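You operate a simulated robot arm through the tools that you are given. There is no shell and no other tool. Be economical: measure what you need, move in short steps, check, and stop when the job is done.

You run a simulated two-armed robot. Do the job below in one go: nothing can be reset, and whatever is moved stays where it is left.

JOB
Print the two cookies on the board with the rosette mould, then lay them on the baking tray.
Fine: mould back. Set down upright: what you pick out.

It is judged by the outcome, as a careful person would: the job done as asked, and still so three seconds after it is handed in. It fails if anything else is knocked over, pushed out of place, dropped, spilled or broken.

ROBOT AND FRAMES
Two 7-joint arms with two-finger parallel grippers on one trunk, on a base that drives. Base frame: it is fixed to the floor where the robot stands at the start and does not move with it; the origin is under the middle of the robot, x ahead of it, y to its left, z up. Readings come in mm, degrees, newtons and seconds.
The left shoulder is at the start at [50, 161, 1098], the right one opposite. With the tool pointing down near the work surface each hand reaches from about 240 to 680 mm from the robot's upright axis, wherever it stands, measured 20 degrees to its own side. Payload 3.43 kg a hand.
Tool frame (each hand has its own): the origin (TCP) lies between the finger pads and is the grasp point; the fingertips stand 30 mm ahead of it; z points along the fingers, y is the line along which they close. The gripper opens to 94 mm. The fingers are 28 mm wide and 10 mm thick; the gripper's body (50 by 96 mm) begins 55 mm behind the TCP.
Orientation is told as [roll, pitch, yaw] about the base's x, y, z axes, in that order, counted from this pose: with the fingers straight down and closing along the base's y, the tool's x points along the base's -x, its y along +y and its z along -z.

CONTROLS
- The arms move only by the tool nudge_tool. It takes "left_commands", "right_commands" or both (then of equal length, played together; a hand with none holds still); each is a list of rows, each an object (a shift or turn left out is 0, a gripper value left out holds the last) with "travel": the shift along the base's x, y, z in units of 300 mm (1.0 is 300 mm), a list of three; "delta_rot": the turn, a rotation vector about the base's x, y, z in units of 120 degrees (1.0 is 120 degrees), a list of three; "hand": the gripper command, from -1 (fully open) to 1 (shut), values between in proportion. In form: [{"travel": [dx, dy, dz], "delta_rot": [ax, ay, az], "hand": hand}, ...]. A call has 1 to 10 rows; each row is the pose to reach, as a shift and turn from the pose commanded when the call began. A call with a number of a shift or a turn outside -1 to 1 is refused whole. Rows are played at 5 a second. More than 50 mm and 8.6 degrees between two rows, or a gripper value outside its range, and nothing of the call is played. A pose out of reach is approached as far as the arm can. The call stops where the force on the tool passes 40 N (or 10 N more than at its start, if that is more) or the arm is blocked; 0.2 s more then pass. The fingers move at their own pace (about 45 mm/s each) and stop on an object; they squeeze with about 43 N. The grip force told is the motor's: it shows also when the fingers shut on nothing. Time passes only in rows, and 0.2 s behind the last, so rows that repeat a pose let the fingers close. The reply holds the time, the measured pose of the TCP, the force on the tool along the base axes, the opening and the grip force, in the units named above and with some noise, with the torque about the TCP (base axes, N m) and any sound that the robot's microphone picked up.
- Cameras (640 x 400 px; columns grow to the right, rows downward): "scene" is now at [131.9, -8.5, 1255.1]; the picture's right is [-0.12, -0.99, 0.00], its down [-0.24, 0.03, -0.97] and it looks along [0.96, -0.11, -0.24] (base axes); focal length 278 px, centre (320, 200). "left" rides on the left gripper at [76, -14, -102] in its tool frame; the picture's right is [0.18, 0.98, 0.00], its down [-0.75, 0.14, -0.64] and it looks along [-0.63, 0.12, 0.77] (tool axes); focal length 243 px, centre (320, 200). "right" rides on the right gripper at [76, 14, -102] in its tool frame; the picture's right is [-0.18, 0.98, 0.00], its down [-0.75, -0.14, -0.64] and it looks along [-0.63, -0.12, 0.77] (tool axes); focal length 243 px, centre (320, 200).
- capture(camera): a new picture of that camera. The clock stands still meanwhile.
- lift_body(by): slides the trunk up (or, below 0, down) by that many mm; the arms and the scene camera ride with it, the base frame stays. It gives what a move gives, with no picture.
- roll_base(legs): drives the robot by 1 to 6 legs, each [ahead, left, turn to the left] in mm, mm and degrees, along the robot's own axes; the way and the turn of a leg run together, so that a leg with both is an arc; at most 1500 mm and 180 degrees a leg. The arms and the cameras ride along, it lands a little off, and it stops where it bumps. It gives what a move gives.
- pan_tilt(pan, tilt): turns the head with the scene camera to pan (to the left, within 80 degrees either way) and tilt (down, from -29 to 69), counted from straight ahead of the robot. It gives what a move gives.
- probe_pixels(camera, pixels): there is no depth. For up to 12 entries [column, row, z] of the newest picture of that camera ("zoom" is the newest enlarged one), the place [x, y] in the base frame at which the ray of that pixel passes the height z, good to about 3 mm. The clock stands still meanwhile.
- close_up(camera, box): a new picture of the part [left, top, right, bottom] of that camera's present view, enlarged. The clock stands still meanwhile.
- finish_job(): hands the job in; it is judged then, once.

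Go step by step. Measure first, check grasps and placings, and put right what went wrong. The budget is 80 turns and 78 pictures, counting those below and the enlarged ones. Unless the task says otherwise, let go and move clear before handing in, and close with one line.

The tools are called after ">>>" as a command line: name --argument value ..., lists and objects as JSON in quotes. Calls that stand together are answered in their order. nudge_tool: Moves the arms, as the interface text tells. Its arguments: {"type":"object","properties":{"left_commands":{"type":"array","items":{"type":"object","properties":{"travel":{"type":"array","items":{"type":"number"}},"delta_rot":{"type":"array","items":{"type":"number"}},"hand":{"type":"number"}}}},"right_commands":{"type":"array","items":{"type":"object","properties":{"travel":{"type":"array","items":{"type":"number"}},"delta_rot":{"type":"array","items":{"type":"number"}},"hand":{"type":"number"}}}}},"required":[]} The other tools are called the same way: lift_body (by) slides the trunk up or down; roll_base (legs) drives the base; pan_tilt (pan, tilt) turns the head that bears the scene camera; capture (camera) takes a picture; probe_pixels (camera, pixels) gives the place at which the rays of pixels pass given heights; close_up (camera, box) takes an enlarged picture of a part of a camera's view; finish_job () hands the job in.

At the start:

```text
time: 0.0
left_ee_pos: [448.1, 124.4, 1162.9]
left_ee_rot: [0.1, 0.0, 0.0]
left_force: [0.3, -0.3, -1.0]
left_ft_torque: [0.01, -0.03, 0.01]
left_grip_width: 93.9
left_grasp_force: 0.0
right_ee_pos: [310.0, -154.2, 1175.9]
right_ee_rot: [0.0, 0.1, 0.0]
right_force: [-0.7, 0.0, -1.1]
right_ft_torque: [0.01, -0.02, -0.03]
right_grip_width: 93.9
right_grasp_force: 0.1
trunk travel left (down, up): [-125.0, 142.0]
robot x, y, heading: [6.2, -0.9, -0.2]
head pan, tilt: [-6.7, 13.9]
```

scene: 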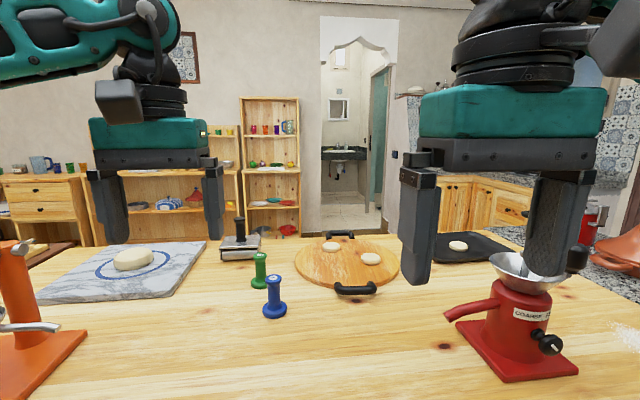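
right: 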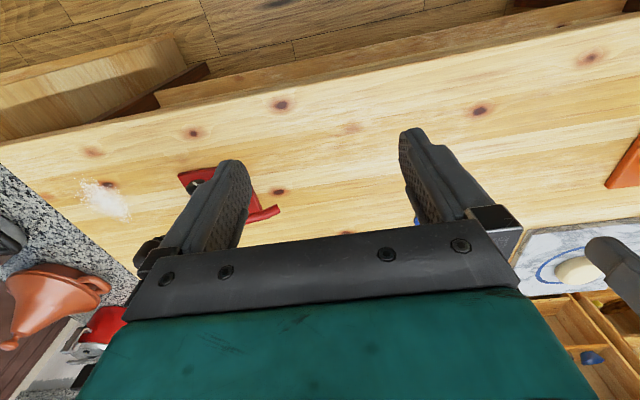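
left: 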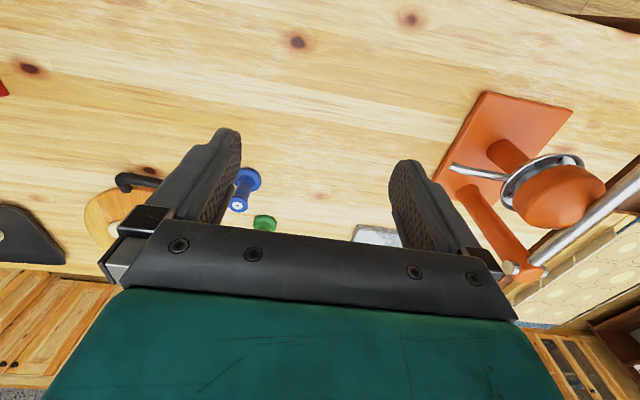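

The scene shows the wooden board with two cookies (near 331,247 and 371,258), green and blue stamps (260,270 / 275,297), a press-like tool at (240,243), and a dark tray (470,247). I'll enlarge these to identify the rosette mould.

>>> close_up --camera "scene" --box '[200, 210, 320, 330]'

>>> close_up --camera "scene" --box '[290, 215, 520, 310]'

>>> close_up --camera "left" --box '[210, 150, 310, 240]'

```text
3.33 times, centred on (260, 270) of scene
```

zoom: 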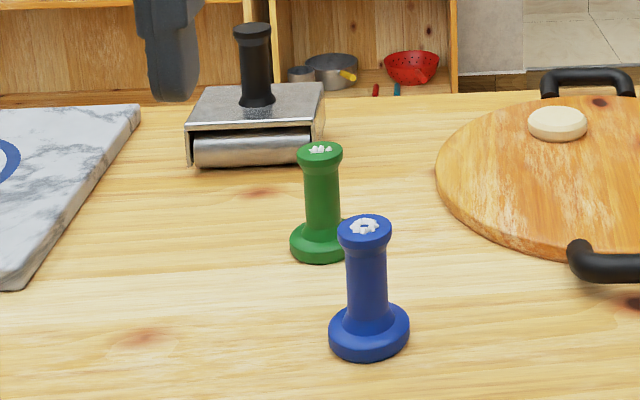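

```text
2.78 times, centred on (405, 262) of scene
```

zoom: 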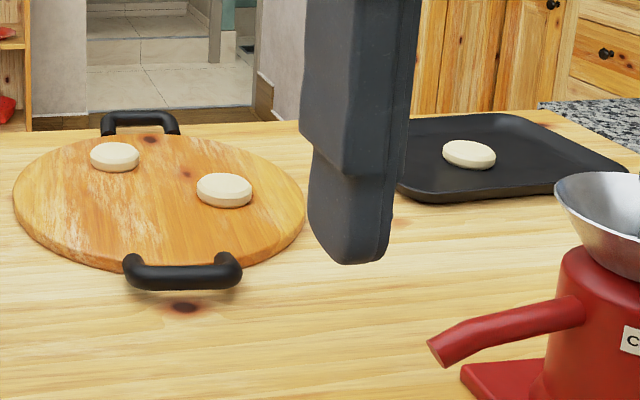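

```text
4.44 times, centred on (260, 195) of left
```

zoom: 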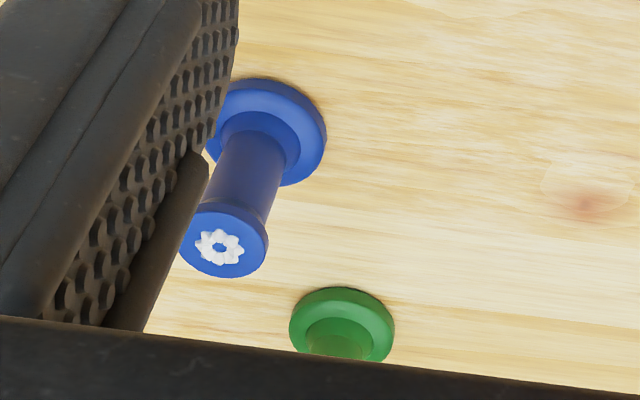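

Blue carries a flower-like mark on its top; I need to see green's mark too. First I'll triangulate heights by probing the blue stamp and board in both cameras.

>>> probe_pixels --camera "scene" --pixels '[[274.7, 311, 850], [274.7, 311, 900], [274.7, 311, 950], [273, 278, 900], [273, 278, 1000], [260, 287, 900], [371, 258, 900], [331, 247, 900], [458, 246, 900]]'

>>> probe_pixels --camera "left" --pixels '[[249, 179, 850], [249, 179, 900], [249, 179, 950], [237, 206, 900], [237, 206, 1000], [264, 224, 900]]'

>>> pan_tilt --pan 0 --tilt 40

```text
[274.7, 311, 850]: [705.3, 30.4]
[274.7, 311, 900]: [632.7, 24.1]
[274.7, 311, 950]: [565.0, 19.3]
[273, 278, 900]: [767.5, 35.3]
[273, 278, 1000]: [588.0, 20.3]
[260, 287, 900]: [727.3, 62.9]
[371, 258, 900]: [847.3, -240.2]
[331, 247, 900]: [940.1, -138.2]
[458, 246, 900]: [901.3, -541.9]
```

```text
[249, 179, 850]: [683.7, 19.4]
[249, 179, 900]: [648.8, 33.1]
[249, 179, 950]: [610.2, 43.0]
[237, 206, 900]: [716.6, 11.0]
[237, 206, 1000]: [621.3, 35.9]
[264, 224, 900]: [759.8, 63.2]
```

```text
time: 0.9
left_ee_pos: [447.3, 124.6, 1163.2]
left_ee_rot: [0.1, 0.0, 0.0]
left_force: [-0.7, -0.5, 0.5]
left_ft_torque: [-0.01, 0.02, 0.0]
left_grip_width: 94.0
left_grasp_force: 0.1
right_ee_pos: [309.5, -154.6, 1175.9]
right_ee_rot: [0.1, 0.1, 0.0]
right_force: [1.6, -0.8, 0.4]
right_ft_torque: [0.01, 0.03, -0.02]
right_grip_width: 94.1
right_grasp_force: 0.1
trunk travel left (down, up): [-125.0, 142.0]
robot x, y, heading: [-1.4, -2.0, -0.2]
head pan, tilt: [0.0, 40.0]
```

The rays cross at about z≈875 for the blue base and ≈960 for its top, at about (660, 27). I'll look again with the head tilted down.

>>> capture --camera "scene"

```text
71 pictures are left
```

scene: 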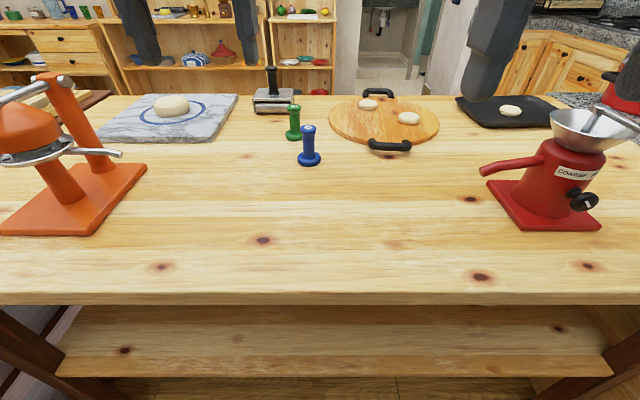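

>>> close_up --camera "scene" --box '[270, 90, 350, 170]'

>>> close_up --camera "scene" --box '[320, 80, 560, 170]'

>>> probe_pixels --camera "scene" --pixels '[[320, 293, 872], [309, 161, 875], [293, 134, 875], [408, 118, 885], [368, 104, 885], [388, 146, 900], [376, 92, 900], [510, 110, 885], [330, 120, 885], [438, 120, 885], [457, 97, 880], [478, 128, 880]]'

```text
5.00 times, centred on (310, 130) of scene
```

zoom: 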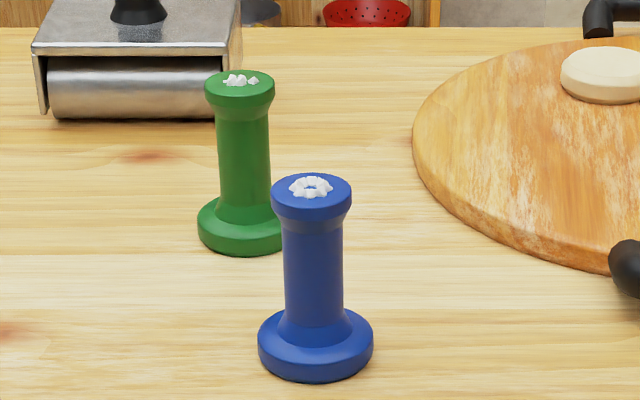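

```text
2.67 times, centred on (440, 125) of scene
```

zoom: 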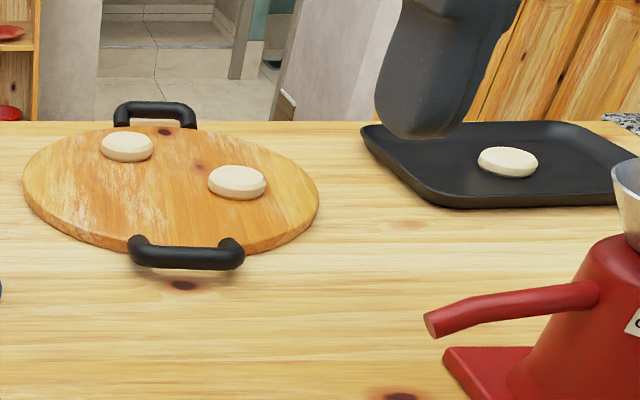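

```text
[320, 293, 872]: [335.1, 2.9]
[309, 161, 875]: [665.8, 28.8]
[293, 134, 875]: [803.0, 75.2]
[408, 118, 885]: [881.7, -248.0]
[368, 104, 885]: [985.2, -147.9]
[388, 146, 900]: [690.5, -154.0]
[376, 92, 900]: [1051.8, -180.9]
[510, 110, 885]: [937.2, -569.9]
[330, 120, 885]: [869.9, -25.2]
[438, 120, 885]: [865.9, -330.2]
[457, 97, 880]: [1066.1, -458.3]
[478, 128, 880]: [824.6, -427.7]
```

The table's near edge is at x≈335, the cookies lie at about (882,-248) and (985,-148), tray around (940,-570): too far from here. I look around for a driving route.

>>> pan_tilt --pan -70 --tilt 30

>>> capture --camera "scene"

>>> pan_tilt --pan 70 --tilt 30

>>> capture --camera "scene"

>>> pan_tilt --pan 0 --tilt 65

>>> capture --camera "scene"

```text
time: 2.3
left_ee_pos: [448.0, 125.2, 1164.4]
left_ee_rot: [0.1, 0.0, 0.0]
left_force: [-1.3, -0.5, -0.3]
left_ft_torque: [-0.01, 0.03, -0.04]
left_grip_width: 93.9
left_grasp_force: 0.0
right_ee_pos: [310.2, -154.8, 1176.0]
right_ee_rot: [0.0, 0.1, -0.1]
right_force: [-0.2, 0.2, 0.2]
right_ft_torque: [0.0, 0.01, 0.0]
right_grip_width: 94.3
right_grasp_force: 0.0
trunk travel left (down, up): [-125.0, 142.0]
robot x, y, heading: [1.2, 0.3, -0.0]
head pan, tilt: [-70.0, 30.0]
```

```text
68 pictures are left
```

scene: 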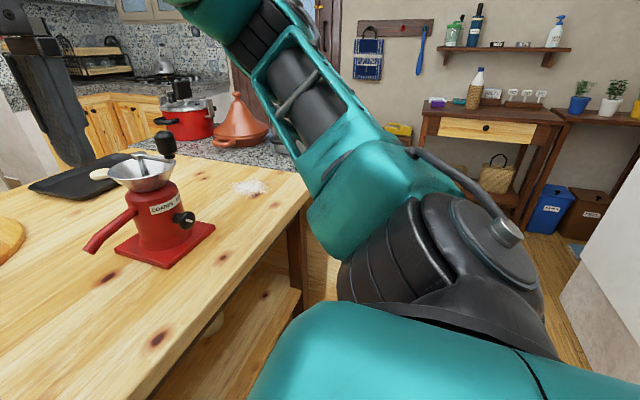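

```text
time: 4.5
left_ee_pos: [446.4, 124.7, 1162.9]
left_ee_rot: [0.0, 0.0, 0.0]
left_force: [-0.5, -0.7, 0.1]
left_ft_torque: [0.04, -0.01, 0.02]
left_grip_width: 94.0
left_grasp_force: 0.0
right_ee_pos: [309.4, -155.7, 1175.4]
right_ee_rot: [-0.1, 0.0, 0.0]
right_force: [0.7, 0.0, 0.1]
right_ft_torque: [0.0, 0.01, 0.01]
right_grip_width: 94.2
right_grasp_force: 0.1
trunk travel left (down, up): [-125.0, 142.0]
robot x, y, heading: [1.0, -3.4, 0.1]
head pan, tilt: [70.0, 30.0]
```

```text
67 pictures are left
```

scene: 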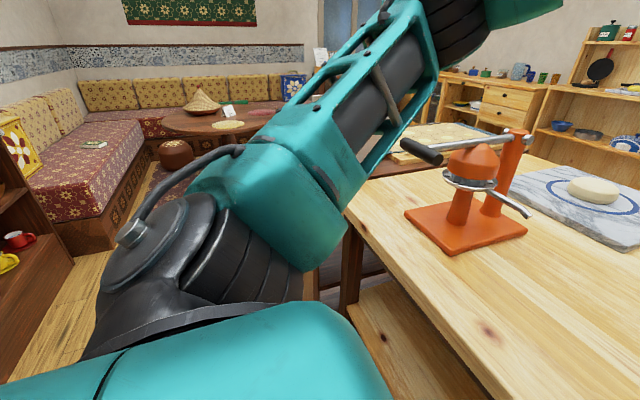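

```text
time: 6.0
left_ee_pos: [447.7, 125.4, 1162.5]
left_ee_rot: [0.0, 0.0, 0.1]
left_force: [0.0, 0.1, 0.4]
left_ft_torque: [0.0, -0.01, 0.01]
left_grip_width: 94.0
left_grasp_force: 0.0
right_ee_pos: [309.7, -155.6, 1176.3]
right_ee_rot: [0.0, 0.2, 0.1]
right_force: [0.4, -0.3, 0.9]
right_ft_torque: [-0.03, 0.03, 0.01]
right_grip_width: 94.2
right_grasp_force: 0.1
trunk travel left (down, up): [-125.0, 142.0]
robot x, y, heading: [-0.6, 1.1, -0.2]
head pan, tilt: [0.0, 65.0]
```

```text
66 pictures are left
```

scene: 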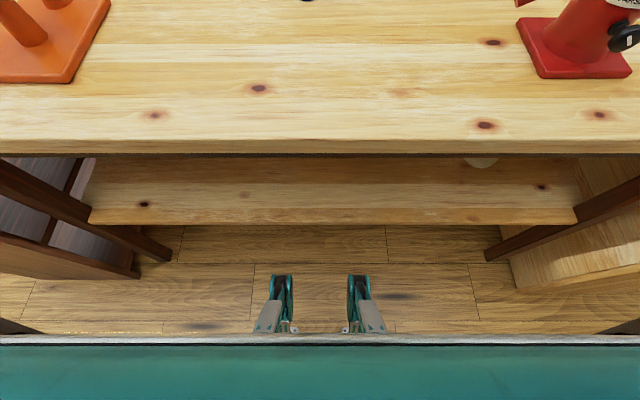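

>>> probe_pixels --camera "scene" --pixels '[[320, 148, 872], [320, 223, 250], [320, 223, 350], [320, 223, 150], [280, 276, 50], [360, 276, 100], [280, 276, 0], [320, 155, 250], [320, 336, 1000], [150, 262, 0], [500, 262, 0]]'

>>> lift_body --by 140

>>> pan_tilt --pan -20 --tilt 25

>>> capture --camera "scene"

```text
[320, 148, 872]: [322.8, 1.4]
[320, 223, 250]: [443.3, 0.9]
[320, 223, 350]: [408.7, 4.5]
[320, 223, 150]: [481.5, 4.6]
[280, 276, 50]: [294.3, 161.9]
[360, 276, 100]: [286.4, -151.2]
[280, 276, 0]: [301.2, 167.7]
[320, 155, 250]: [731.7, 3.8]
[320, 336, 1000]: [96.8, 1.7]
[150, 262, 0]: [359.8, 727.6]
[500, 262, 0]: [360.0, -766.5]
```

```text
time: 7.6
left_ee_pos: [447.0, 125.4, 1303.3]
left_ee_rot: [0.0, 0.0, -0.1]
left_force: [0.3, 0.9, 0.0]
left_ft_torque: [-0.03, -0.03, 0.01]
left_grip_width: 94.0
left_grasp_force: 0.0
right_ee_pos: [310.1, -154.8, 1315.1]
right_ee_rot: [0.1, 0.1, 0.0]
right_force: [0.3, -0.9, 0.5]
right_ft_torque: [-0.01, -0.02, -0.01]
right_grip_width: 94.2
right_grasp_force: 0.1
trunk travel left (down, up): [-265.0, 2.0]
robot x, y, heading: [0.9, -0.0, -0.0]
head pan, tilt: [0.0, 65.0]
```

```text
time: 8.7
left_ee_pos: [447.1, 125.5, 1303.4]
left_ee_rot: [0.0, 0.0, -0.1]
left_force: [-0.3, -0.4, 0.3]
left_ft_torque: [0.0, 0.0, -0.04]
left_grip_width: 93.8
left_grasp_force: 0.1
right_ee_pos: [310.1, -155.6, 1315.8]
right_ee_rot: [0.0, 0.1, 0.0]
right_force: [0.8, 0.2, 0.0]
right_ft_torque: [0.02, -0.02, 0.04]
right_grip_width: 93.9
right_grasp_force: 0.1
trunk travel left (down, up): [-265.0, 2.0]
robot x, y, heading: [-0.9, -0.0, -0.1]
head pan, tilt: [-20.0, 25.0]
```

```text
65 pictures are left
```

scene: 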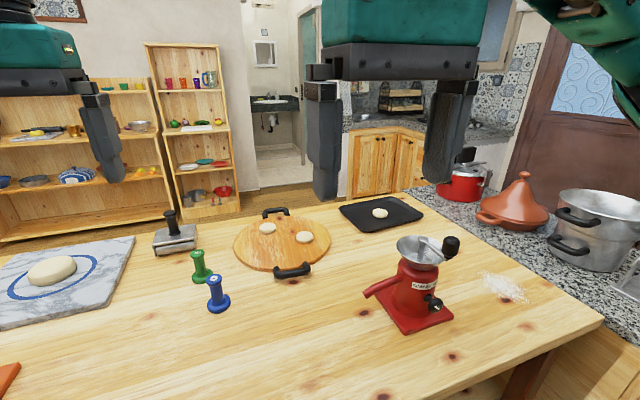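

The far side of the table looks open (floor at 270,190). I'll measure that aisle and the left end of the table.

>>> probe_pixels --camera "scene" --pixels '[[80, 236, 0], [200, 218, 0], [300, 185, 0], [350, 195, 0], [420, 187, 872], [200, 214, 872], [300, 204, 872], [600, 320, 872], [540, 262, 872], [380, 214, 885], [268, 228, 885], [305, 237, 885]]'

>>> pan_tilt --pan 45 --tilt 25

>>> capture --camera "scene"

>>> pan_tilt --pan 80 --tilt 35

>>> capture --camera "scene"

```text
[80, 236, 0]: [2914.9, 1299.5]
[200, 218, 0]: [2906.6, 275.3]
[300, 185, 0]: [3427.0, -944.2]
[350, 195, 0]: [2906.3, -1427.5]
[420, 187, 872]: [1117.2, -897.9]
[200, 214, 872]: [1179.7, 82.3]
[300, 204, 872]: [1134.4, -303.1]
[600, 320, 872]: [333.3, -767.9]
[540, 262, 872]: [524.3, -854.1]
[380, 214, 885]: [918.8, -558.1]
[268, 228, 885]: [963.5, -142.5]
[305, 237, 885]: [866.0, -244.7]
```

```text
time: 10.1
left_ee_pos: [446.5, 125.7, 1302.0]
left_ee_rot: [0.0, 0.0, 0.0]
left_force: [-0.3, 0.1, -0.8]
left_ft_torque: [0.01, 0.03, 0.03]
left_grip_width: 94.0
left_grasp_force: 0.0
right_ee_pos: [310.3, -154.9, 1316.4]
right_ee_rot: [0.0, 0.1, 0.0]
right_force: [-0.8, -0.7, -0.2]
right_ft_torque: [0.01, 0.02, -0.01]
right_grip_width: 93.9
right_grasp_force: 0.1
trunk travel left (down, up): [-265.0, 2.0]
robot x, y, heading: [2.2, 0.3, 0.0]
head pan, tilt: [45.0, 25.0]
```

```text
64 pictures are left
```

scene: 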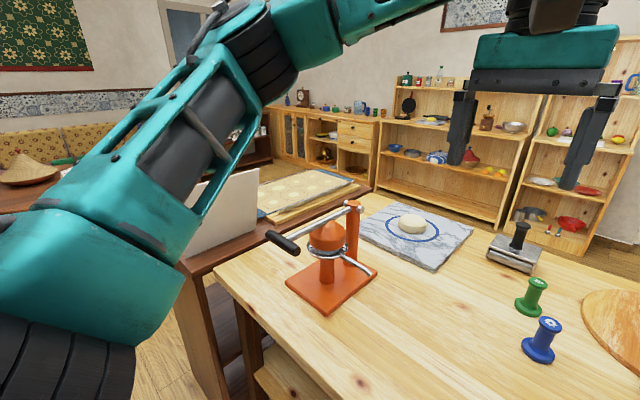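

```text
time: 11.1
left_ee_pos: [447.1, 124.8, 1302.6]
left_ee_rot: [0.0, 0.0, 0.0]
left_force: [0.1, -0.3, -0.1]
left_ft_torque: [0.0, 0.0, 0.02]
left_grip_width: 94.0
left_grasp_force: 0.1
right_ee_pos: [309.4, -155.7, 1316.6]
right_ee_rot: [-0.1, 0.0, 0.1]
right_force: [-0.7, -0.1, 0.0]
right_ft_torque: [0.01, -0.05, -0.01]
right_grip_width: 94.0
right_grasp_force: 0.2
trunk travel left (down, up): [-265.0, 2.0]
robot x, y, heading: [2.7, -0.8, -0.2]
head pan, tilt: [80.0, 35.0]
```

```text
63 pictures are left
```

scene: 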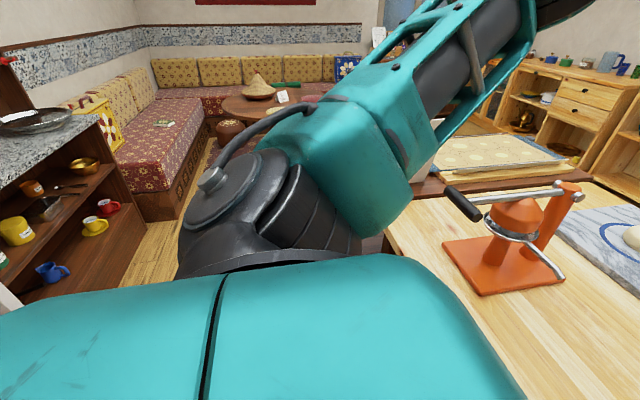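

The left and right ends of the table are hemmed in, but the feet tips (x≈300) are low and the column sits well behind the table edge (x≈325), so I can probably edge in. I drive ahead 100 mm and check.

>>> roll_base --legs '[[100, 0, 0]]'

>>> pan_tilt --pan 0 --tilt 69

>>> capture --camera "scene"

>>> capture --camera "left"

```text
time: 12.1
left_ee_pos: [491.3, 125.8, 1303.0]
left_ee_rot: [0.1, 0.0, 0.1]
left_force: [-1.1, -0.5, -0.4]
left_ft_torque: [-0.01, -0.04, 0.0]
left_grip_width: 94.0
left_grasp_force: 0.1
right_ee_pos: [352.9, -154.9, 1316.6]
right_ee_rot: [-0.1, 0.2, 0.0]
right_force: [0.0, -0.2, -0.6]
right_ft_torque: [0.01, -0.02, 0.0]
right_grip_width: 93.9
right_grasp_force: 0.1
trunk travel left (down, up): [-265.0, 2.0]
robot x, y, heading: [46.2, -2.7, -0.1]
head pan, tilt: [80.0, 35.0]
stopped in leg 1: the robot was blocked; the commanded pose is now the measured one
```

```text
time: 13.6
left_ee_pos: [491.3, 126.5, 1301.2]
left_ee_rot: [0.0, 0.2, 0.1]
left_force: [0.3, -0.5, -0.8]
left_ft_torque: [0.01, 0.0, 0.03]
left_grip_width: 94.1
left_grasp_force: 0.0
right_ee_pos: [354.6, -155.5, 1316.1]
right_ee_rot: [0.0, 0.3, 0.0]
right_force: [-0.2, 0.8, 0.1]
right_ft_torque: [0.0, 0.02, -0.03]
right_grip_width: 93.8
right_grasp_force: 0.1
trunk travel left (down, up): [-265.0, 2.0]
robot x, y, heading: [42.0, 1.6, -0.2]
head pan, tilt: [0.0, 68.8]
```

```text
62 pictures are left
```

scene: 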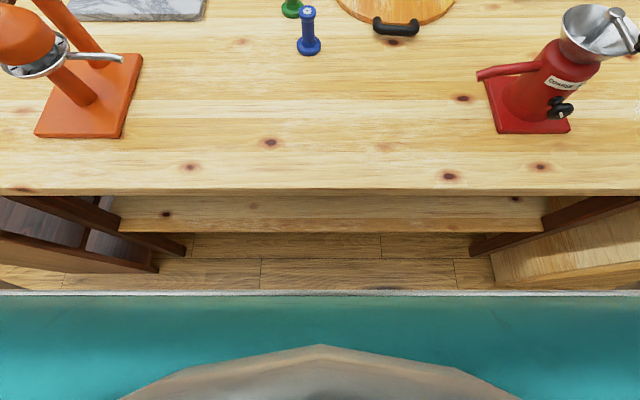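

```text
61 pictures are left
```

left: 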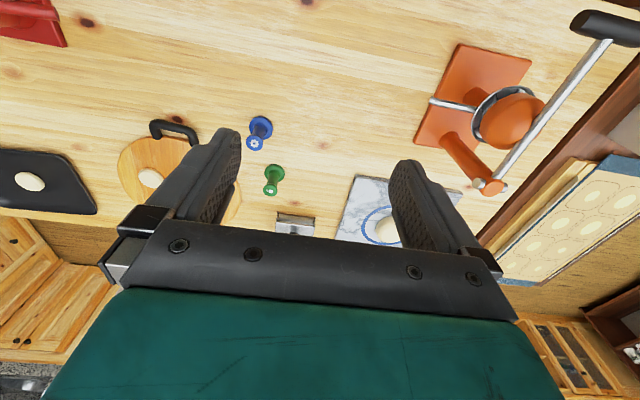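

The base is blocked at x≈46, so from this side the cookies are out of reach; the far aisle (about 1.8 m wide) must be the working side. First I read the marks on both stamps with the left camera (blue 257,135; green 272,180).

>>> close_up --camera "left" --box '[235, 105, 315, 205]'

>>> probe_pixels --camera "left" --pixels '[[260, 127, 878], [253, 144, 960], [274, 170, 878], [270, 191, 960], [560, 170, 800], [510, 250, 800], [635, 160, 800]]'

>>> probe_pixels --camera "scene" --pixels '[[310, 48, 878], [308, 10, 960], [320, 191, 872], [382, 33, 915], [320, 295, 1000]]'

```text
4.00 times, centred on (275, 155) of left
```

zoom: 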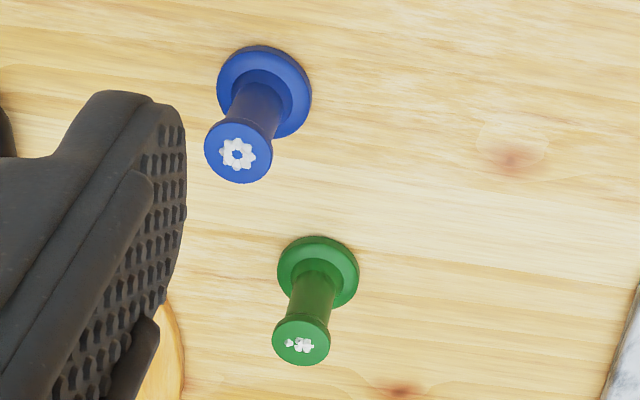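

```text
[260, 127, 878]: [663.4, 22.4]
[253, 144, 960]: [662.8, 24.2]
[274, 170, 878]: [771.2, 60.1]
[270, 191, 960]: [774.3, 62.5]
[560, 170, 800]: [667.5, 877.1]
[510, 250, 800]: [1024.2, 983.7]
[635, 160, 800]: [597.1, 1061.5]
```

```text
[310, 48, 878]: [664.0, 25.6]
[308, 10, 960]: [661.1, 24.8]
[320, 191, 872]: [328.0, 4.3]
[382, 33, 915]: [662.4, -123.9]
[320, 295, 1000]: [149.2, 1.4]
```

Blue bears the eight-petal rosette (green a sprig), standing at (663, 24) with top z≈960. I lower the trunk and bring the left hand above blue.

>>> lift_body --by -140

>>> nudge_tool --left_commands '[{"travel": [0.115, -0.068, 0], "hand": -1}, {"travel": [0.23, -0.136, 0]}, {"travel": [0.345, -0.204, 0]}, {"travel": [0.46, -0.272, 0]}, {"travel": [0.573, -0.34, 0]}, {"travel": [0.573, -0.34, -0.15]}, {"travel": [0.573, -0.34, -0.3]}, {"travel": [0.573, -0.34, -0.42]}, {"travel": [0.573, -0.34, -0.42]}]'

>>> capture --camera "left"

```text
time: 15.3
left_ee_pos: [491.2, 126.0, 1162.9]
left_ee_rot: [0.1, 0.1, 0.1]
left_force: [0.2, 0.3, 0.4]
left_ft_torque: [-0.01, -0.01, 0.02]
left_grip_width: 94.0
left_grasp_force: 0.1
right_ee_pos: [353.7, -154.4, 1175.6]
right_ee_rot: [0.1, 0.2, -0.1]
right_force: [-0.6, 0.4, -0.9]
right_ft_torque: [-0.03, 0.02, -0.03]
right_grip_width: 94.0
right_grasp_force: 0.0
trunk travel left (down, up): [-125.0, 142.0]
robot x, y, heading: [41.4, 1.4, -0.0]
head pan, tilt: [0.0, 68.8]
```

```text
time: 17.3
left_ee_pos: [643.1, 23.1, 1035.2]
left_ee_rot: [0.1, 0.1, 0.1]
left_force: [0.5, -0.6, -0.6]
left_ft_torque: [0.0, -0.03, -0.01]
left_grip_width: 93.9
left_grasp_force: 0.1
left hand out of reach, approached as far as the arm can: row 4, 5, 6, 7, 8, 9
right_ee_pos: [355.3, -155.0, 1176.0]
right_ee_rot: [0.0, 0.1, 0.0]
right_force: [0.1, 0.1, 0.3]
right_ft_torque: [-0.02, -0.02, 0.01]
right_grip_width: 93.8
right_grasp_force: 0.1
trunk travel left (down, up): [-125.0, 142.0]
robot x, y, heading: [43.5, 2.0, 0.2]
head pan, tilt: [0.0, 68.8]
```

```text
59 pictures are left
```

left: 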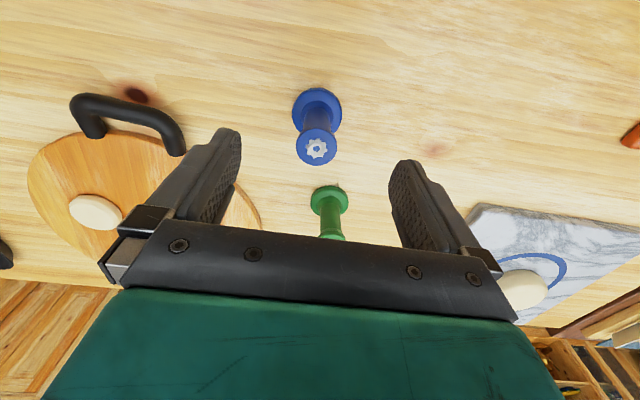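

The arm is at its limit at x=643 while high; fingers straddle blue in y, so I descend to z≈930 here and then push forward.

>>> nudge_tool --left_commands '[{"travel": [0, 0, -0.12]}, {"travel": [0, 0, -0.24]}, {"travel": [0, 0, -0.345]}, {"travel": [0.03, 0, -0.345]}, {"travel": [0.067, 0, -0.345]}, {"travel": [0.067, 0, -0.345]}]'

>>> capture --camera "left"

```text
time: 18.7
left_ee_pos: [656.5, 25.0, 932.3]
left_ee_rot: [0.1, 0.1, 0.1]
left_force: [0.3, 0.5, 0.1]
left_ft_torque: [-0.01, 0.0, 0.0]
left_grip_width: 93.8
left_grasp_force: 0.0
left hand out of reach, approached as far as the arm can: row 5, 6
right_ee_pos: [354.3, -154.5, 1175.0]
right_ee_rot: [0.0, 0.3, 0.0]
right_force: [-1.4, 0.4, 0.9]
right_ft_torque: [0.01, -0.02, -0.03]
right_grip_width: 93.9
right_grasp_force: 0.1
trunk travel left (down, up): [-125.0, 142.0]
robot x, y, heading: [44.1, 0.0, 0.0]
head pan, tilt: [0.0, 68.8]
```

```text
58 pictures are left
```

left: 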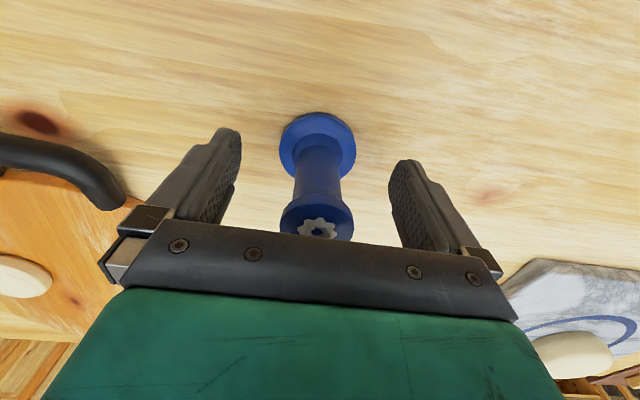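

The handle is between the fingers (7 mm short in x, within pad width). I close the gripper.

>>> nudge_tool --left_commands '[{"hand": 1}, {"hand": 1}, {"hand": 1}, {"hand": 1}, {"hand": 1}, {"hand": 1}]'

>>> nudge_tool --left_commands '[{"travel": [0, 0, 0.1]}, {"travel": [-0.05, 0, 0.25]}, {"travel": [-0.15, 0.05, 0.4]}, {"travel": [-0.3, 0.1, 0.5]}, {"travel": [-0.45, 0.16, 0.6]}, {"travel": [-0.6, 0.22, 0.65]}, {"travel": [-0.75, 0.3, 0.7]}, {"travel": [-0.88, 0.38, 0.7]}]'

>>> capture --camera "left"

```text
time: 20.1
left_ee_pos: [656.5, 25.5, 931.4]
left_ee_rot: [0.1, 0.2, 0.2]
left_force: [0.4, 0.3, -0.3]
left_ft_torque: [-0.04, 0.03, -0.01]
left_grip_width: 25.2
left_grasp_force: 43.4
right_ee_pos: [354.0, -153.2, 1174.6]
right_ee_rot: [0.0, 0.2, -0.1]
right_force: [0.3, -0.9, 0.5]
right_ft_torque: [-0.02, -0.01, 0.0]
right_grip_width: 93.9
right_grasp_force: 0.0
trunk travel left (down, up): [-125.0, 142.0]
robot x, y, heading: [43.0, -2.1, 0.1]
head pan, tilt: [0.0, 68.8]
```

```text
refused: row 3 steps farther than a row can; nothing moved
```

```text
57 pictures are left
```

left: 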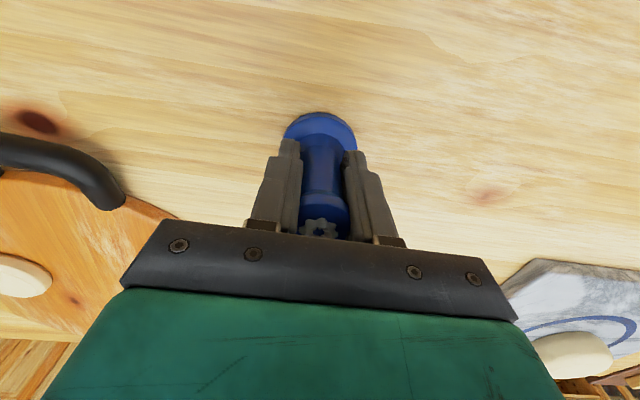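

Gripped (25 mm). I lift and draw the mould back towards the robot in allowed steps.

>>> nudge_tool --left_commands '[{"travel": [0, 0, 0.14]}, {"travel": [-0.02, 0, 0.28]}, {"travel": [-0.1, 0.02, 0.4]}, {"travel": [-0.2, 0.05, 0.5]}, {"travel": [-0.32, 0.09, 0.58]}, {"travel": [-0.46, 0.14, 0.62]}, {"travel": [-0.6, 0.19, 0.65]}, {"travel": [-0.74, 0.24, 0.68]}, {"travel": [-0.88, 0.28, 0.7]}, {"travel": [-0.88, 0.28, 0.7]}]'

>>> close_up --camera "left" --box '[220, 90, 420, 250]'

```text
time: 22.3
left_ee_pos: [389.3, 111.0, 1141.8]
left_ee_rot: [0.0, 0.2, 0.2]
left_force: [-0.3, 1.4, -0.4]
left_ft_torque: [-0.02, 0.0, -0.01]
left_grip_width: 0.0
left_grasp_force: 33.0
right_ee_pos: [354.5, -154.7, 1174.0]
right_ee_rot: [0.0, 0.2, -0.1]
right_force: [-0.3, 0.0, 0.4]
right_ft_torque: [0.02, 0.02, 0.01]
right_grip_width: 93.9
right_grasp_force: 0.1
trunk travel left (down, up): [-125.0, 142.0]
robot x, y, heading: [45.0, 2.8, 0.2]
head pan, tilt: [0.0, 68.8]
```

```text
2.50 times, centred on (320, 170) of left
```

zoom: 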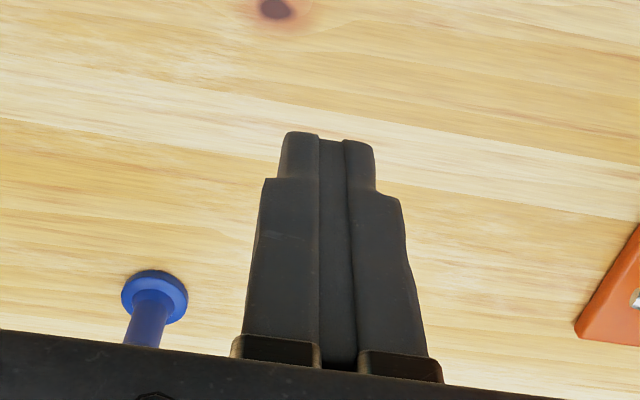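

The mould slipped out of the grip during the lift, but it still stands (zoom 155,290). I check where it stands now.

>>> probe_pixels --camera "zoom" --pixels '[[155, 295, 878]]'

>>> pan_tilt --pan 0 --tilt 45

>>> capture --camera "scene"

>>> close_up --camera "scene" --box '[240, 40, 420, 180]'

```text
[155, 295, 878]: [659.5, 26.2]
```

```text
time: 23.1
left_ee_pos: [390.6, 110.0, 1142.2]
left_ee_rot: [0.0, 0.1, 0.1]
left_force: [0.9, 0.0, 0.5]
left_ft_torque: [0.01, 0.03, -0.01]
left_grip_width: 0.0
left_grasp_force: 32.4
right_ee_pos: [354.8, -154.2, 1176.3]
right_ee_rot: [0.1, 0.2, 0.0]
right_force: [-0.1, -1.0, 0.5]
right_ft_torque: [-0.01, 0.0, 0.04]
right_grip_width: 93.8
right_grasp_force: 0.1
trunk travel left (down, up): [-125.0, 142.0]
robot x, y, heading: [44.5, -0.4, -0.0]
head pan, tilt: [0.0, 45.0]
```

```text
55 pictures are left
```

scene: 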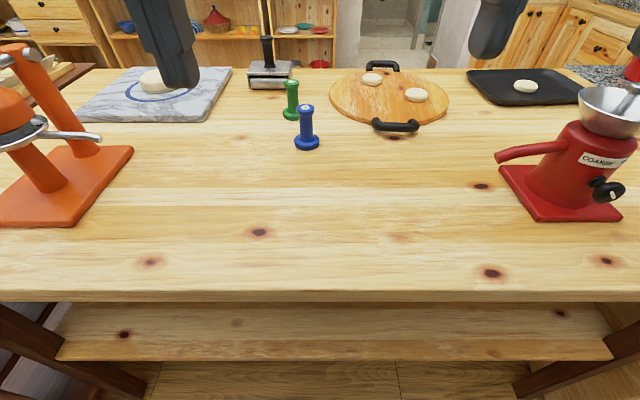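

```text
2.86 times, centred on (330, 110) of scene
```

zoom: 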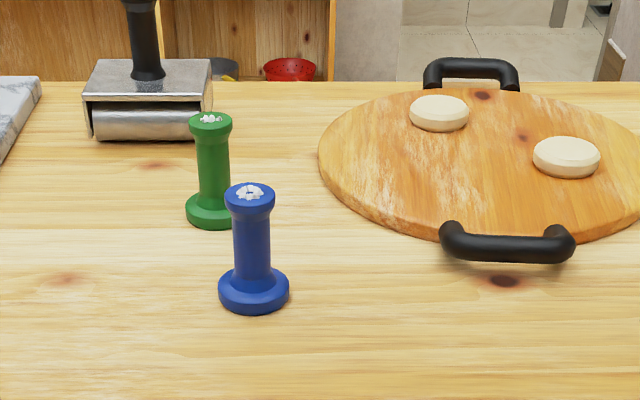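

Blue still stands upright at about (660, 25); the pads were off-centre because the arm was at its reach limit. I'll tilt the hand 40° forward to gain reach and approach centred.

>>> nudge_tool --left_commands '[{"travel": [0, -0.05, 0], "delta_rot": [0, -0.067, 0], "hand": -1}, {"travel": [0.05, -0.1, 0], "delta_rot": [0, -0.133, 0]}, {"travel": [0.15, -0.16, -0.05], "delta_rot": [0, -0.2, 0]}, {"travel": [0.25, -0.22, -0.12], "delta_rot": [0, -0.267, 0]}, {"travel": [0.35, -0.283, -0.2], "delta_rot": [0, -0.333, 0]}, {"travel": [0.45, -0.283, -0.3], "delta_rot": [0, -0.333, 0]}, {"travel": [0.5, -0.283, -0.42], "delta_rot": [0, -0.333, 0]}, {"travel": [0.53, -0.283, -0.55], "delta_rot": [0, -0.333, 0]}, {"travel": [0.55, -0.283, -0.69], "delta_rot": [0, -0.333, 0]}, {"travel": [0.55, -0.283, -0.69], "delta_rot": [0, -0.333, 0]}]'

>>> capture --camera "left"

```text
time: 25.4
left_ee_pos: [557.9, 24.1, 933.2]
left_ee_rot: [0.0, -39.9, 0.2]
left_force: [0.3, -0.2, 0.3]
left_ft_torque: [0.02, -0.01, -0.02]
left_grip_width: 93.8
left_grasp_force: 0.0
right_ee_pos: [354.7, -154.9, 1176.0]
right_ee_rot: [0.0, 0.1, 0.0]
right_force: [-0.1, 1.0, -0.2]
right_ft_torque: [0.03, 0.01, -0.02]
right_grip_width: 94.1
right_grasp_force: 0.1
trunk travel left (down, up): [-125.0, 142.0]
robot x, y, heading: [45.3, -0.9, 0.2]
head pan, tilt: [0.0, 45.0]
```

```text
53 pictures are left
```

left: 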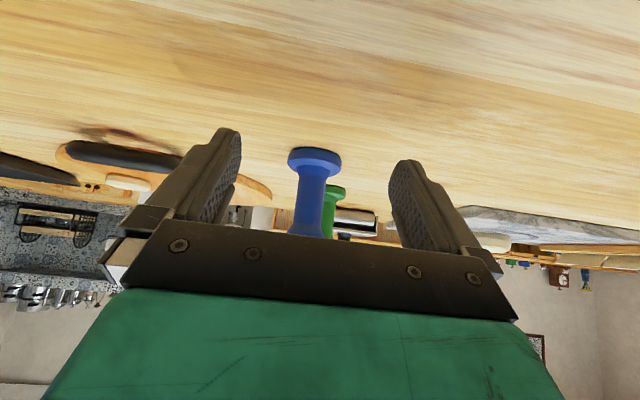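

The mould is centred between the open fingers; I move forward 104 mm and close.

>>> nudge_tool --left_commands '[{"travel": [0.12, 0.003, 0]}, {"travel": [0.24, 0.003, 0]}, {"travel": [0.345, 0.003, 0]}, {"travel": [0.345, 0.003, 0]}, {"travel": [0.345, 0.003, 0], "hand": 1}, {"travel": [0.345, 0.003, 0]}, {"travel": [0.345, 0.003, 0]}, {"travel": [0.345, 0.003, 0]}, {"travel": [0.345, 0.003, 0]}]'

>>> capture --camera "left"

>>> close_up --camera "scene" --box '[240, 40, 420, 180]'

```text
time: 27.4
left_ee_pos: [660.6, 25.8, 934.7]
left_ee_rot: [0.0, -39.9, 0.2]
left_force: [0.2, 0.1, 0.3]
left_ft_torque: [0.03, 0.01, 0.01]
left_grip_width: 29.0
left_grasp_force: 37.1
right_ee_pos: [354.3, -154.5, 1175.4]
right_ee_rot: [0.0, 0.2, 0.0]
right_force: [0.2, 0.9, -0.2]
right_ft_torque: [0.01, -0.03, 0.0]
right_grip_width: 94.1
right_grasp_force: 0.1
trunk travel left (down, up): [-125.0, 142.0]
robot x, y, heading: [40.3, -0.3, 0.1]
head pan, tilt: [0.0, 45.0]
```

```text
52 pictures are left
```

left: 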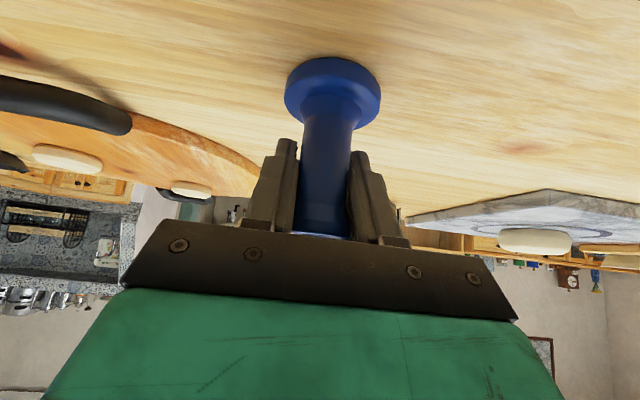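

```text
2.86 times, centred on (330, 110) of scene
```

zoom: 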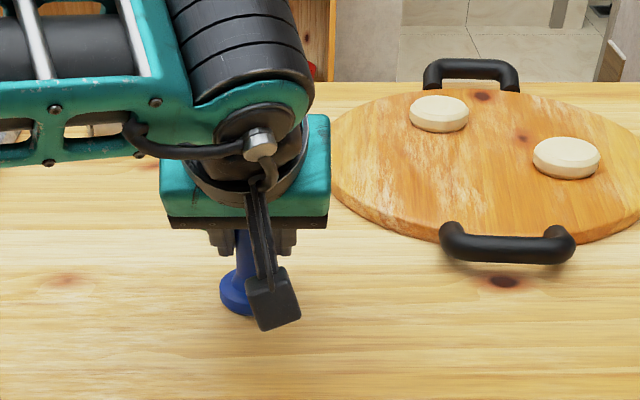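

Grip is 29 mm wide now, across the full handle. I lift gently and check.

>>> nudge_tool --left_commands '[{"travel": [0, 0, 0.03]}, {"travel": [0, 0, 0.06]}, {"travel": [0, 0, 0.1]}, {"travel": [0, 0, 0.14]}, {"travel": [-0.03, 0, 0.2]}, {"travel": [-0.08, 0, 0.26]}, {"travel": [-0.14, 0, 0.32]}, {"travel": [-0.22, 0, 0.38]}, {"travel": [-0.3, 0, 0.44]}]'

>>> capture --camera "left"

```text
time: 29.4
left_ee_pos: [568.6, 26.1, 1066.4]
left_ee_rot: [-0.2, -40.0, 0.3]
left_force: [-0.2, 0.3, -0.6]
left_ft_torque: [0.04, -0.01, 0.04]
left_grip_width: 29.1
left_grasp_force: 43.2
right_ee_pos: [353.6, -154.2, 1175.4]
right_ee_rot: [-0.1, 0.1, 0.0]
right_force: [0.0, 0.2, 0.2]
right_ft_torque: [-0.01, -0.01, -0.02]
right_grip_width: 94.0
right_grasp_force: 0.1
trunk travel left (down, up): [-125.0, 142.0]
robot x, y, heading: [44.0, 4.7, -0.2]
head pan, tilt: [0.0, 45.0]
```

```text
50 pictures are left
```

left: 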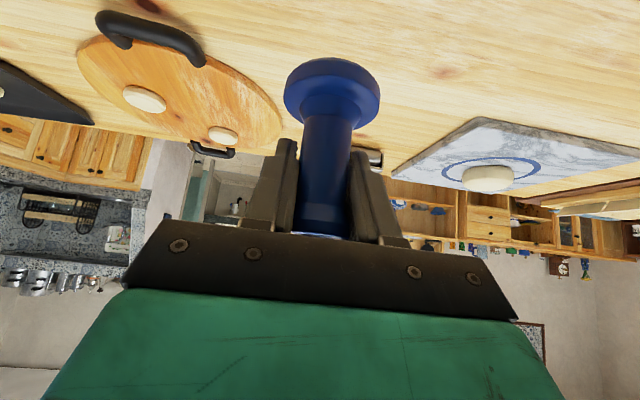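

The mould is held firmly in the same attitude. I draw it in, back away from the table 220 mm and turn left to look for a route.

>>> nudge_tool --left_commands '[{"travel": [-0.1, 0.05, 0.05]}, {"travel": [-0.22, 0.1, 0.1]}, {"travel": [-0.34, 0.15, 0.15]}, {"travel": [-0.46, 0.2, 0.2]}, {"travel": [-0.58, 0.25, 0.22]}, {"travel": [-0.65, 0.28, 0.22]}]'

>>> roll_base --legs '[[-220, 0, 0], [0, 0, 45]]'

>>> pan_tilt --pan 0 --tilt 20

>>> capture --camera "scene"

```text
time: 30.8
left_ee_pos: [374.7, 109.8, 1133.3]
left_ee_rot: [0.1, -39.8, 0.2]
left_force: [0.0, 0.6, -1.3]
left_ft_torque: [-0.02, 0.01, -0.04]
left_grip_width: 28.8
left_grasp_force: 43.7
right_ee_pos: [353.6, -155.0, 1177.0]
right_ee_rot: [-0.1, 0.2, 0.0]
right_force: [0.0, -0.5, 0.5]
right_ft_torque: [0.0, 0.0, 0.03]
right_grip_width: 94.2
right_grasp_force: 0.1
trunk travel left (down, up): [-125.0, 142.0]
robot x, y, heading: [44.5, 0.8, 0.1]
head pan, tilt: [0.0, 45.0]
```

```text
time: 34.5
left_ee_pos: [-21.0, 311.8, 1131.7]
left_ee_rot: [-0.2, -39.9, 45.3]
left_force: [-0.7, 0.2, -0.3]
left_ft_torque: [0.05, -0.03, 0.0]
left_grip_width: 29.0
left_grasp_force: 43.1
right_ee_pos: [150.9, 110.3, 1175.4]
right_ee_rot: [-0.1, 0.2, 45.1]
right_force: [0.3, -0.1, 1.4]
right_ft_torque: [-0.01, 0.01, -0.01]
right_grip_width: 93.9
right_grasp_force: 0.0
trunk travel left (down, up): [-125.0, 142.0]
robot x, y, heading: [-178.0, 0.0, 45.2]
head pan, tilt: [0.0, 45.0]
```

```text
time: 35.4
left_ee_pos: [-22.0, 312.4, 1132.4]
left_ee_rot: [-0.1, -39.9, 45.2]
left_force: [-0.5, -0.7, -0.6]
left_ft_torque: [-0.01, -0.02, -0.01]
left_grip_width: 28.8
left_grasp_force: 43.2
right_ee_pos: [150.7, 111.3, 1175.0]
right_ee_rot: [0.0, 0.2, 45.0]
right_force: [0.0, 0.1, -0.3]
right_ft_torque: [0.01, 0.02, -0.02]
right_grip_width: 94.2
right_grasp_force: 0.0
trunk travel left (down, up): [-125.0, 142.0]
robot x, y, heading: [-174.8, -0.7, 45.4]
head pan, tilt: [0.0, 20.0]
```

```text
49 pictures are left
```

scene: 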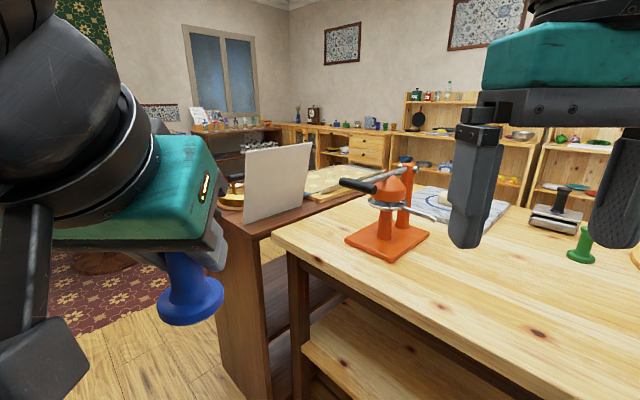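

Left of the dark dresser (corner near 215,340) there is open floor and a rug. I pan further left to measure the passage.

>>> probe_pixels --camera "scene" --pixels '[[217, 235, 780], [240, 237, 780], [300, 205, 780], [193, 322, 0], [90, 262, 0], [262, 260, 0], [300, 195, 780], [215, 320, 300]]'

>>> roll_base --legs '[[0, 0, 35]]'

>>> capture --camera "scene"

```text
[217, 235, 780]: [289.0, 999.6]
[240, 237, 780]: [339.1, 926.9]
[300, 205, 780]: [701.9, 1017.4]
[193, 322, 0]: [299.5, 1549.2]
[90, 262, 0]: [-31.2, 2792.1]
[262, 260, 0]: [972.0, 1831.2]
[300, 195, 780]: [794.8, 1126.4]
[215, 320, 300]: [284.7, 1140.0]
```

```text
time: 37.5
left_ee_pos: [-229.6, 344.7, 1133.3]
left_ee_rot: [-0.1, -39.9, 80.2]
left_force: [1.0, 0.0, -0.3]
left_ft_torque: [0.0, -0.01, -0.01]
left_grip_width: 28.7
left_grasp_force: 42.7
right_ee_pos: [26.9, 280.2, 1174.3]
right_ee_rot: [0.0, 0.2, 80.1]
right_force: [-0.4, -0.2, -0.4]
right_ft_torque: [-0.02, 0.0, -0.01]
right_grip_width: 94.0
right_grasp_force: 0.1
trunk travel left (down, up): [-125.0, 142.0]
robot x, y, heading: [-178.5, -2.2, 80.4]
head pan, tilt: [0.0, 20.0]
```

```text
48 pictures are left
```

scene: 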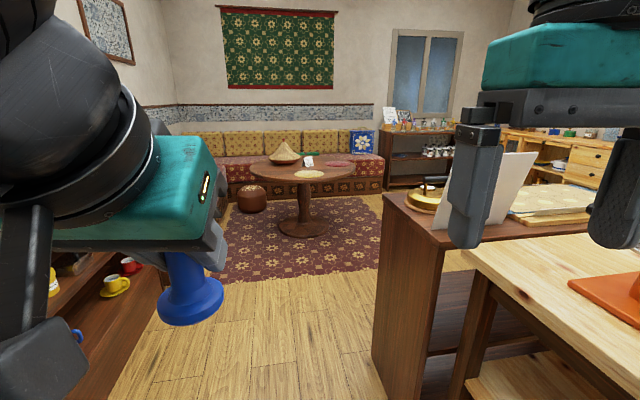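

>>> probe_pixels --camera "scene" --pixels '[[372, 362, 0], [384, 193, 780], [440, 246, 780], [155, 330, 0], [305, 234, 0], [354, 170, 750], [250, 172, 750], [384, 188, 0], [440, 186, 0], [440, 250, 0], [380, 270, 0], [152, 262, 300]]'

>>> pan_tilt --pan -25 --tilt 25

>>> capture --camera "scene"

```text
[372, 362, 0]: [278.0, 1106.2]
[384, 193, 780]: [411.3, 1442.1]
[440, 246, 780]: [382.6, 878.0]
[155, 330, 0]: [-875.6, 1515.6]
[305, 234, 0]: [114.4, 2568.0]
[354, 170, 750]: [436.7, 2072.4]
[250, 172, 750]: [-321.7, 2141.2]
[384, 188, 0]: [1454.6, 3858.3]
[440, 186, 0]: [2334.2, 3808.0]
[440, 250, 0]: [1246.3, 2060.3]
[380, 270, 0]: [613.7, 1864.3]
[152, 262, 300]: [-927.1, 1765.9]
```

```text
time: 38.4
left_ee_pos: [-230.4, 345.0, 1132.4]
left_ee_rot: [0.1, -40.0, 80.3]
left_force: [-0.4, -0.6, -0.1]
left_ft_torque: [0.0, -0.01, -0.01]
left_grip_width: 28.9
left_grasp_force: 43.3
right_ee_pos: [25.7, 279.5, 1175.5]
right_ee_rot: [0.0, 0.3, 80.1]
right_force: [0.6, -0.8, -0.7]
right_ft_torque: [0.02, 0.01, 0.01]
right_grip_width: 94.1
right_grasp_force: 0.1
trunk travel left (down, up): [-125.0, 142.0]
robot x, y, heading: [-180.1, -0.7, 80.0]
head pan, tilt: [-25.0, 25.0]
```

```text
47 pictures are left
```

scene: 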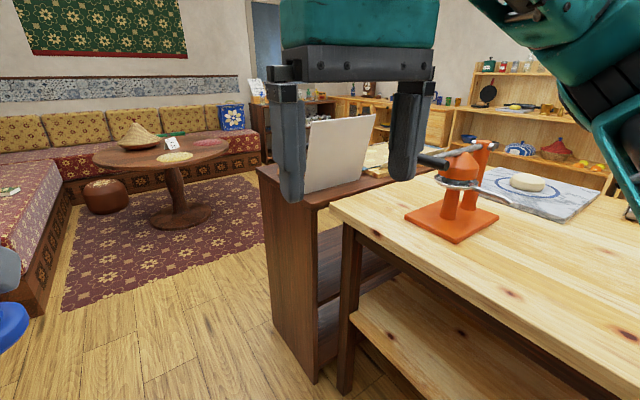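

>>> probe_pixels --camera "scene" --pixels '[[318, 383, 0], [274, 320, 0], [318, 207, 780], [318, 207, 850], [258, 168, 780], [258, 168, 850], [258, 168, 800], [232, 150, 750], [190, 225, 0], [20, 315, 0], [250, 185, 0], [230, 160, 750]]'

```text
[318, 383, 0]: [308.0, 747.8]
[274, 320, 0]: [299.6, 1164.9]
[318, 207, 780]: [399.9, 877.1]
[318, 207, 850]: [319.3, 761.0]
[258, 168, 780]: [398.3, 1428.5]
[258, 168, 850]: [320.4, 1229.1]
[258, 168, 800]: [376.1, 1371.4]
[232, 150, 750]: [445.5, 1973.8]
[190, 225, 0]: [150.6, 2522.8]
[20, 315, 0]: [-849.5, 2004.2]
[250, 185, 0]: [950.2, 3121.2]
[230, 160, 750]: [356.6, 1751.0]
```

The dresser spans x≥305, y≈750–1200; the round table begins at about y≈2120, leaving a ~900 mm passage at y≈1650. I drive there and turn to face +x.

>>> roll_base --legs '[[0, 0, 10], [1450, 0, 0], [190, 0, 0], [0, 0, -90]]'

>>> pan_tilt --pan 0 --tilt 25

>>> capture --camera "scene"

```text
time: 51.3
left_ee_pos: [157.3, 1739.9, 1133.1]
left_ee_rot: [0.1, -39.9, -1.8]
left_force: [-0.3, 0.1, -1.3]
left_ft_torque: [-0.02, 0.01, 0.03]
left_grip_width: 28.8
left_grasp_force: 43.6
right_ee_pos: [129.6, 1477.9, 1175.0]
right_ee_rot: [0.1, 0.2, -1.8]
right_force: [-0.5, 0.6, -0.4]
right_ft_torque: [0.0, -0.01, 0.0]
right_grip_width: 94.4
right_grasp_force: 0.0
trunk travel left (down, up): [-125.0, 142.0]
robot x, y, heading: [-179.8, 1644.5, -2.0]
head pan, tilt: [-25.0, 25.0]
```

```text
time: 52.2
left_ee_pos: [157.8, 1741.3, 1133.1]
left_ee_rot: [-0.1, -39.8, -1.8]
left_force: [0.2, 0.0, -0.8]
left_ft_torque: [-0.04, 0.02, -0.02]
left_grip_width: 28.8
left_grasp_force: 43.1
right_ee_pos: [129.2, 1477.2, 1174.6]
right_ee_rot: [0.0, 0.1, -1.8]
right_force: [0.2, -0.3, 0.4]
right_ft_torque: [0.03, 0.02, -0.01]
right_grip_width: 94.1
right_grasp_force: 0.1
trunk travel left (down, up): [-125.0, 142.0]
robot x, y, heading: [-176.2, 1642.4, -1.8]
head pan, tilt: [0.0, 25.0]
```

```text
46 pictures are left
```

scene: 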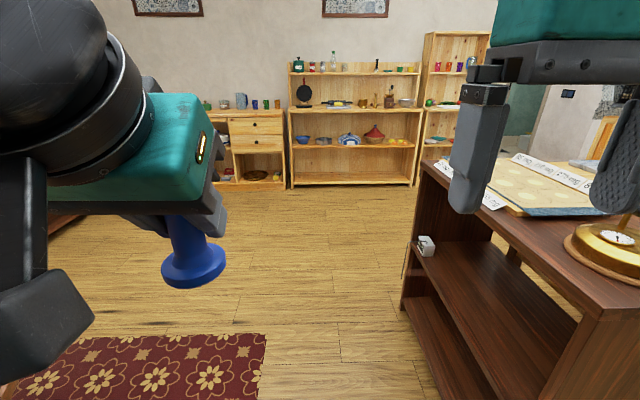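

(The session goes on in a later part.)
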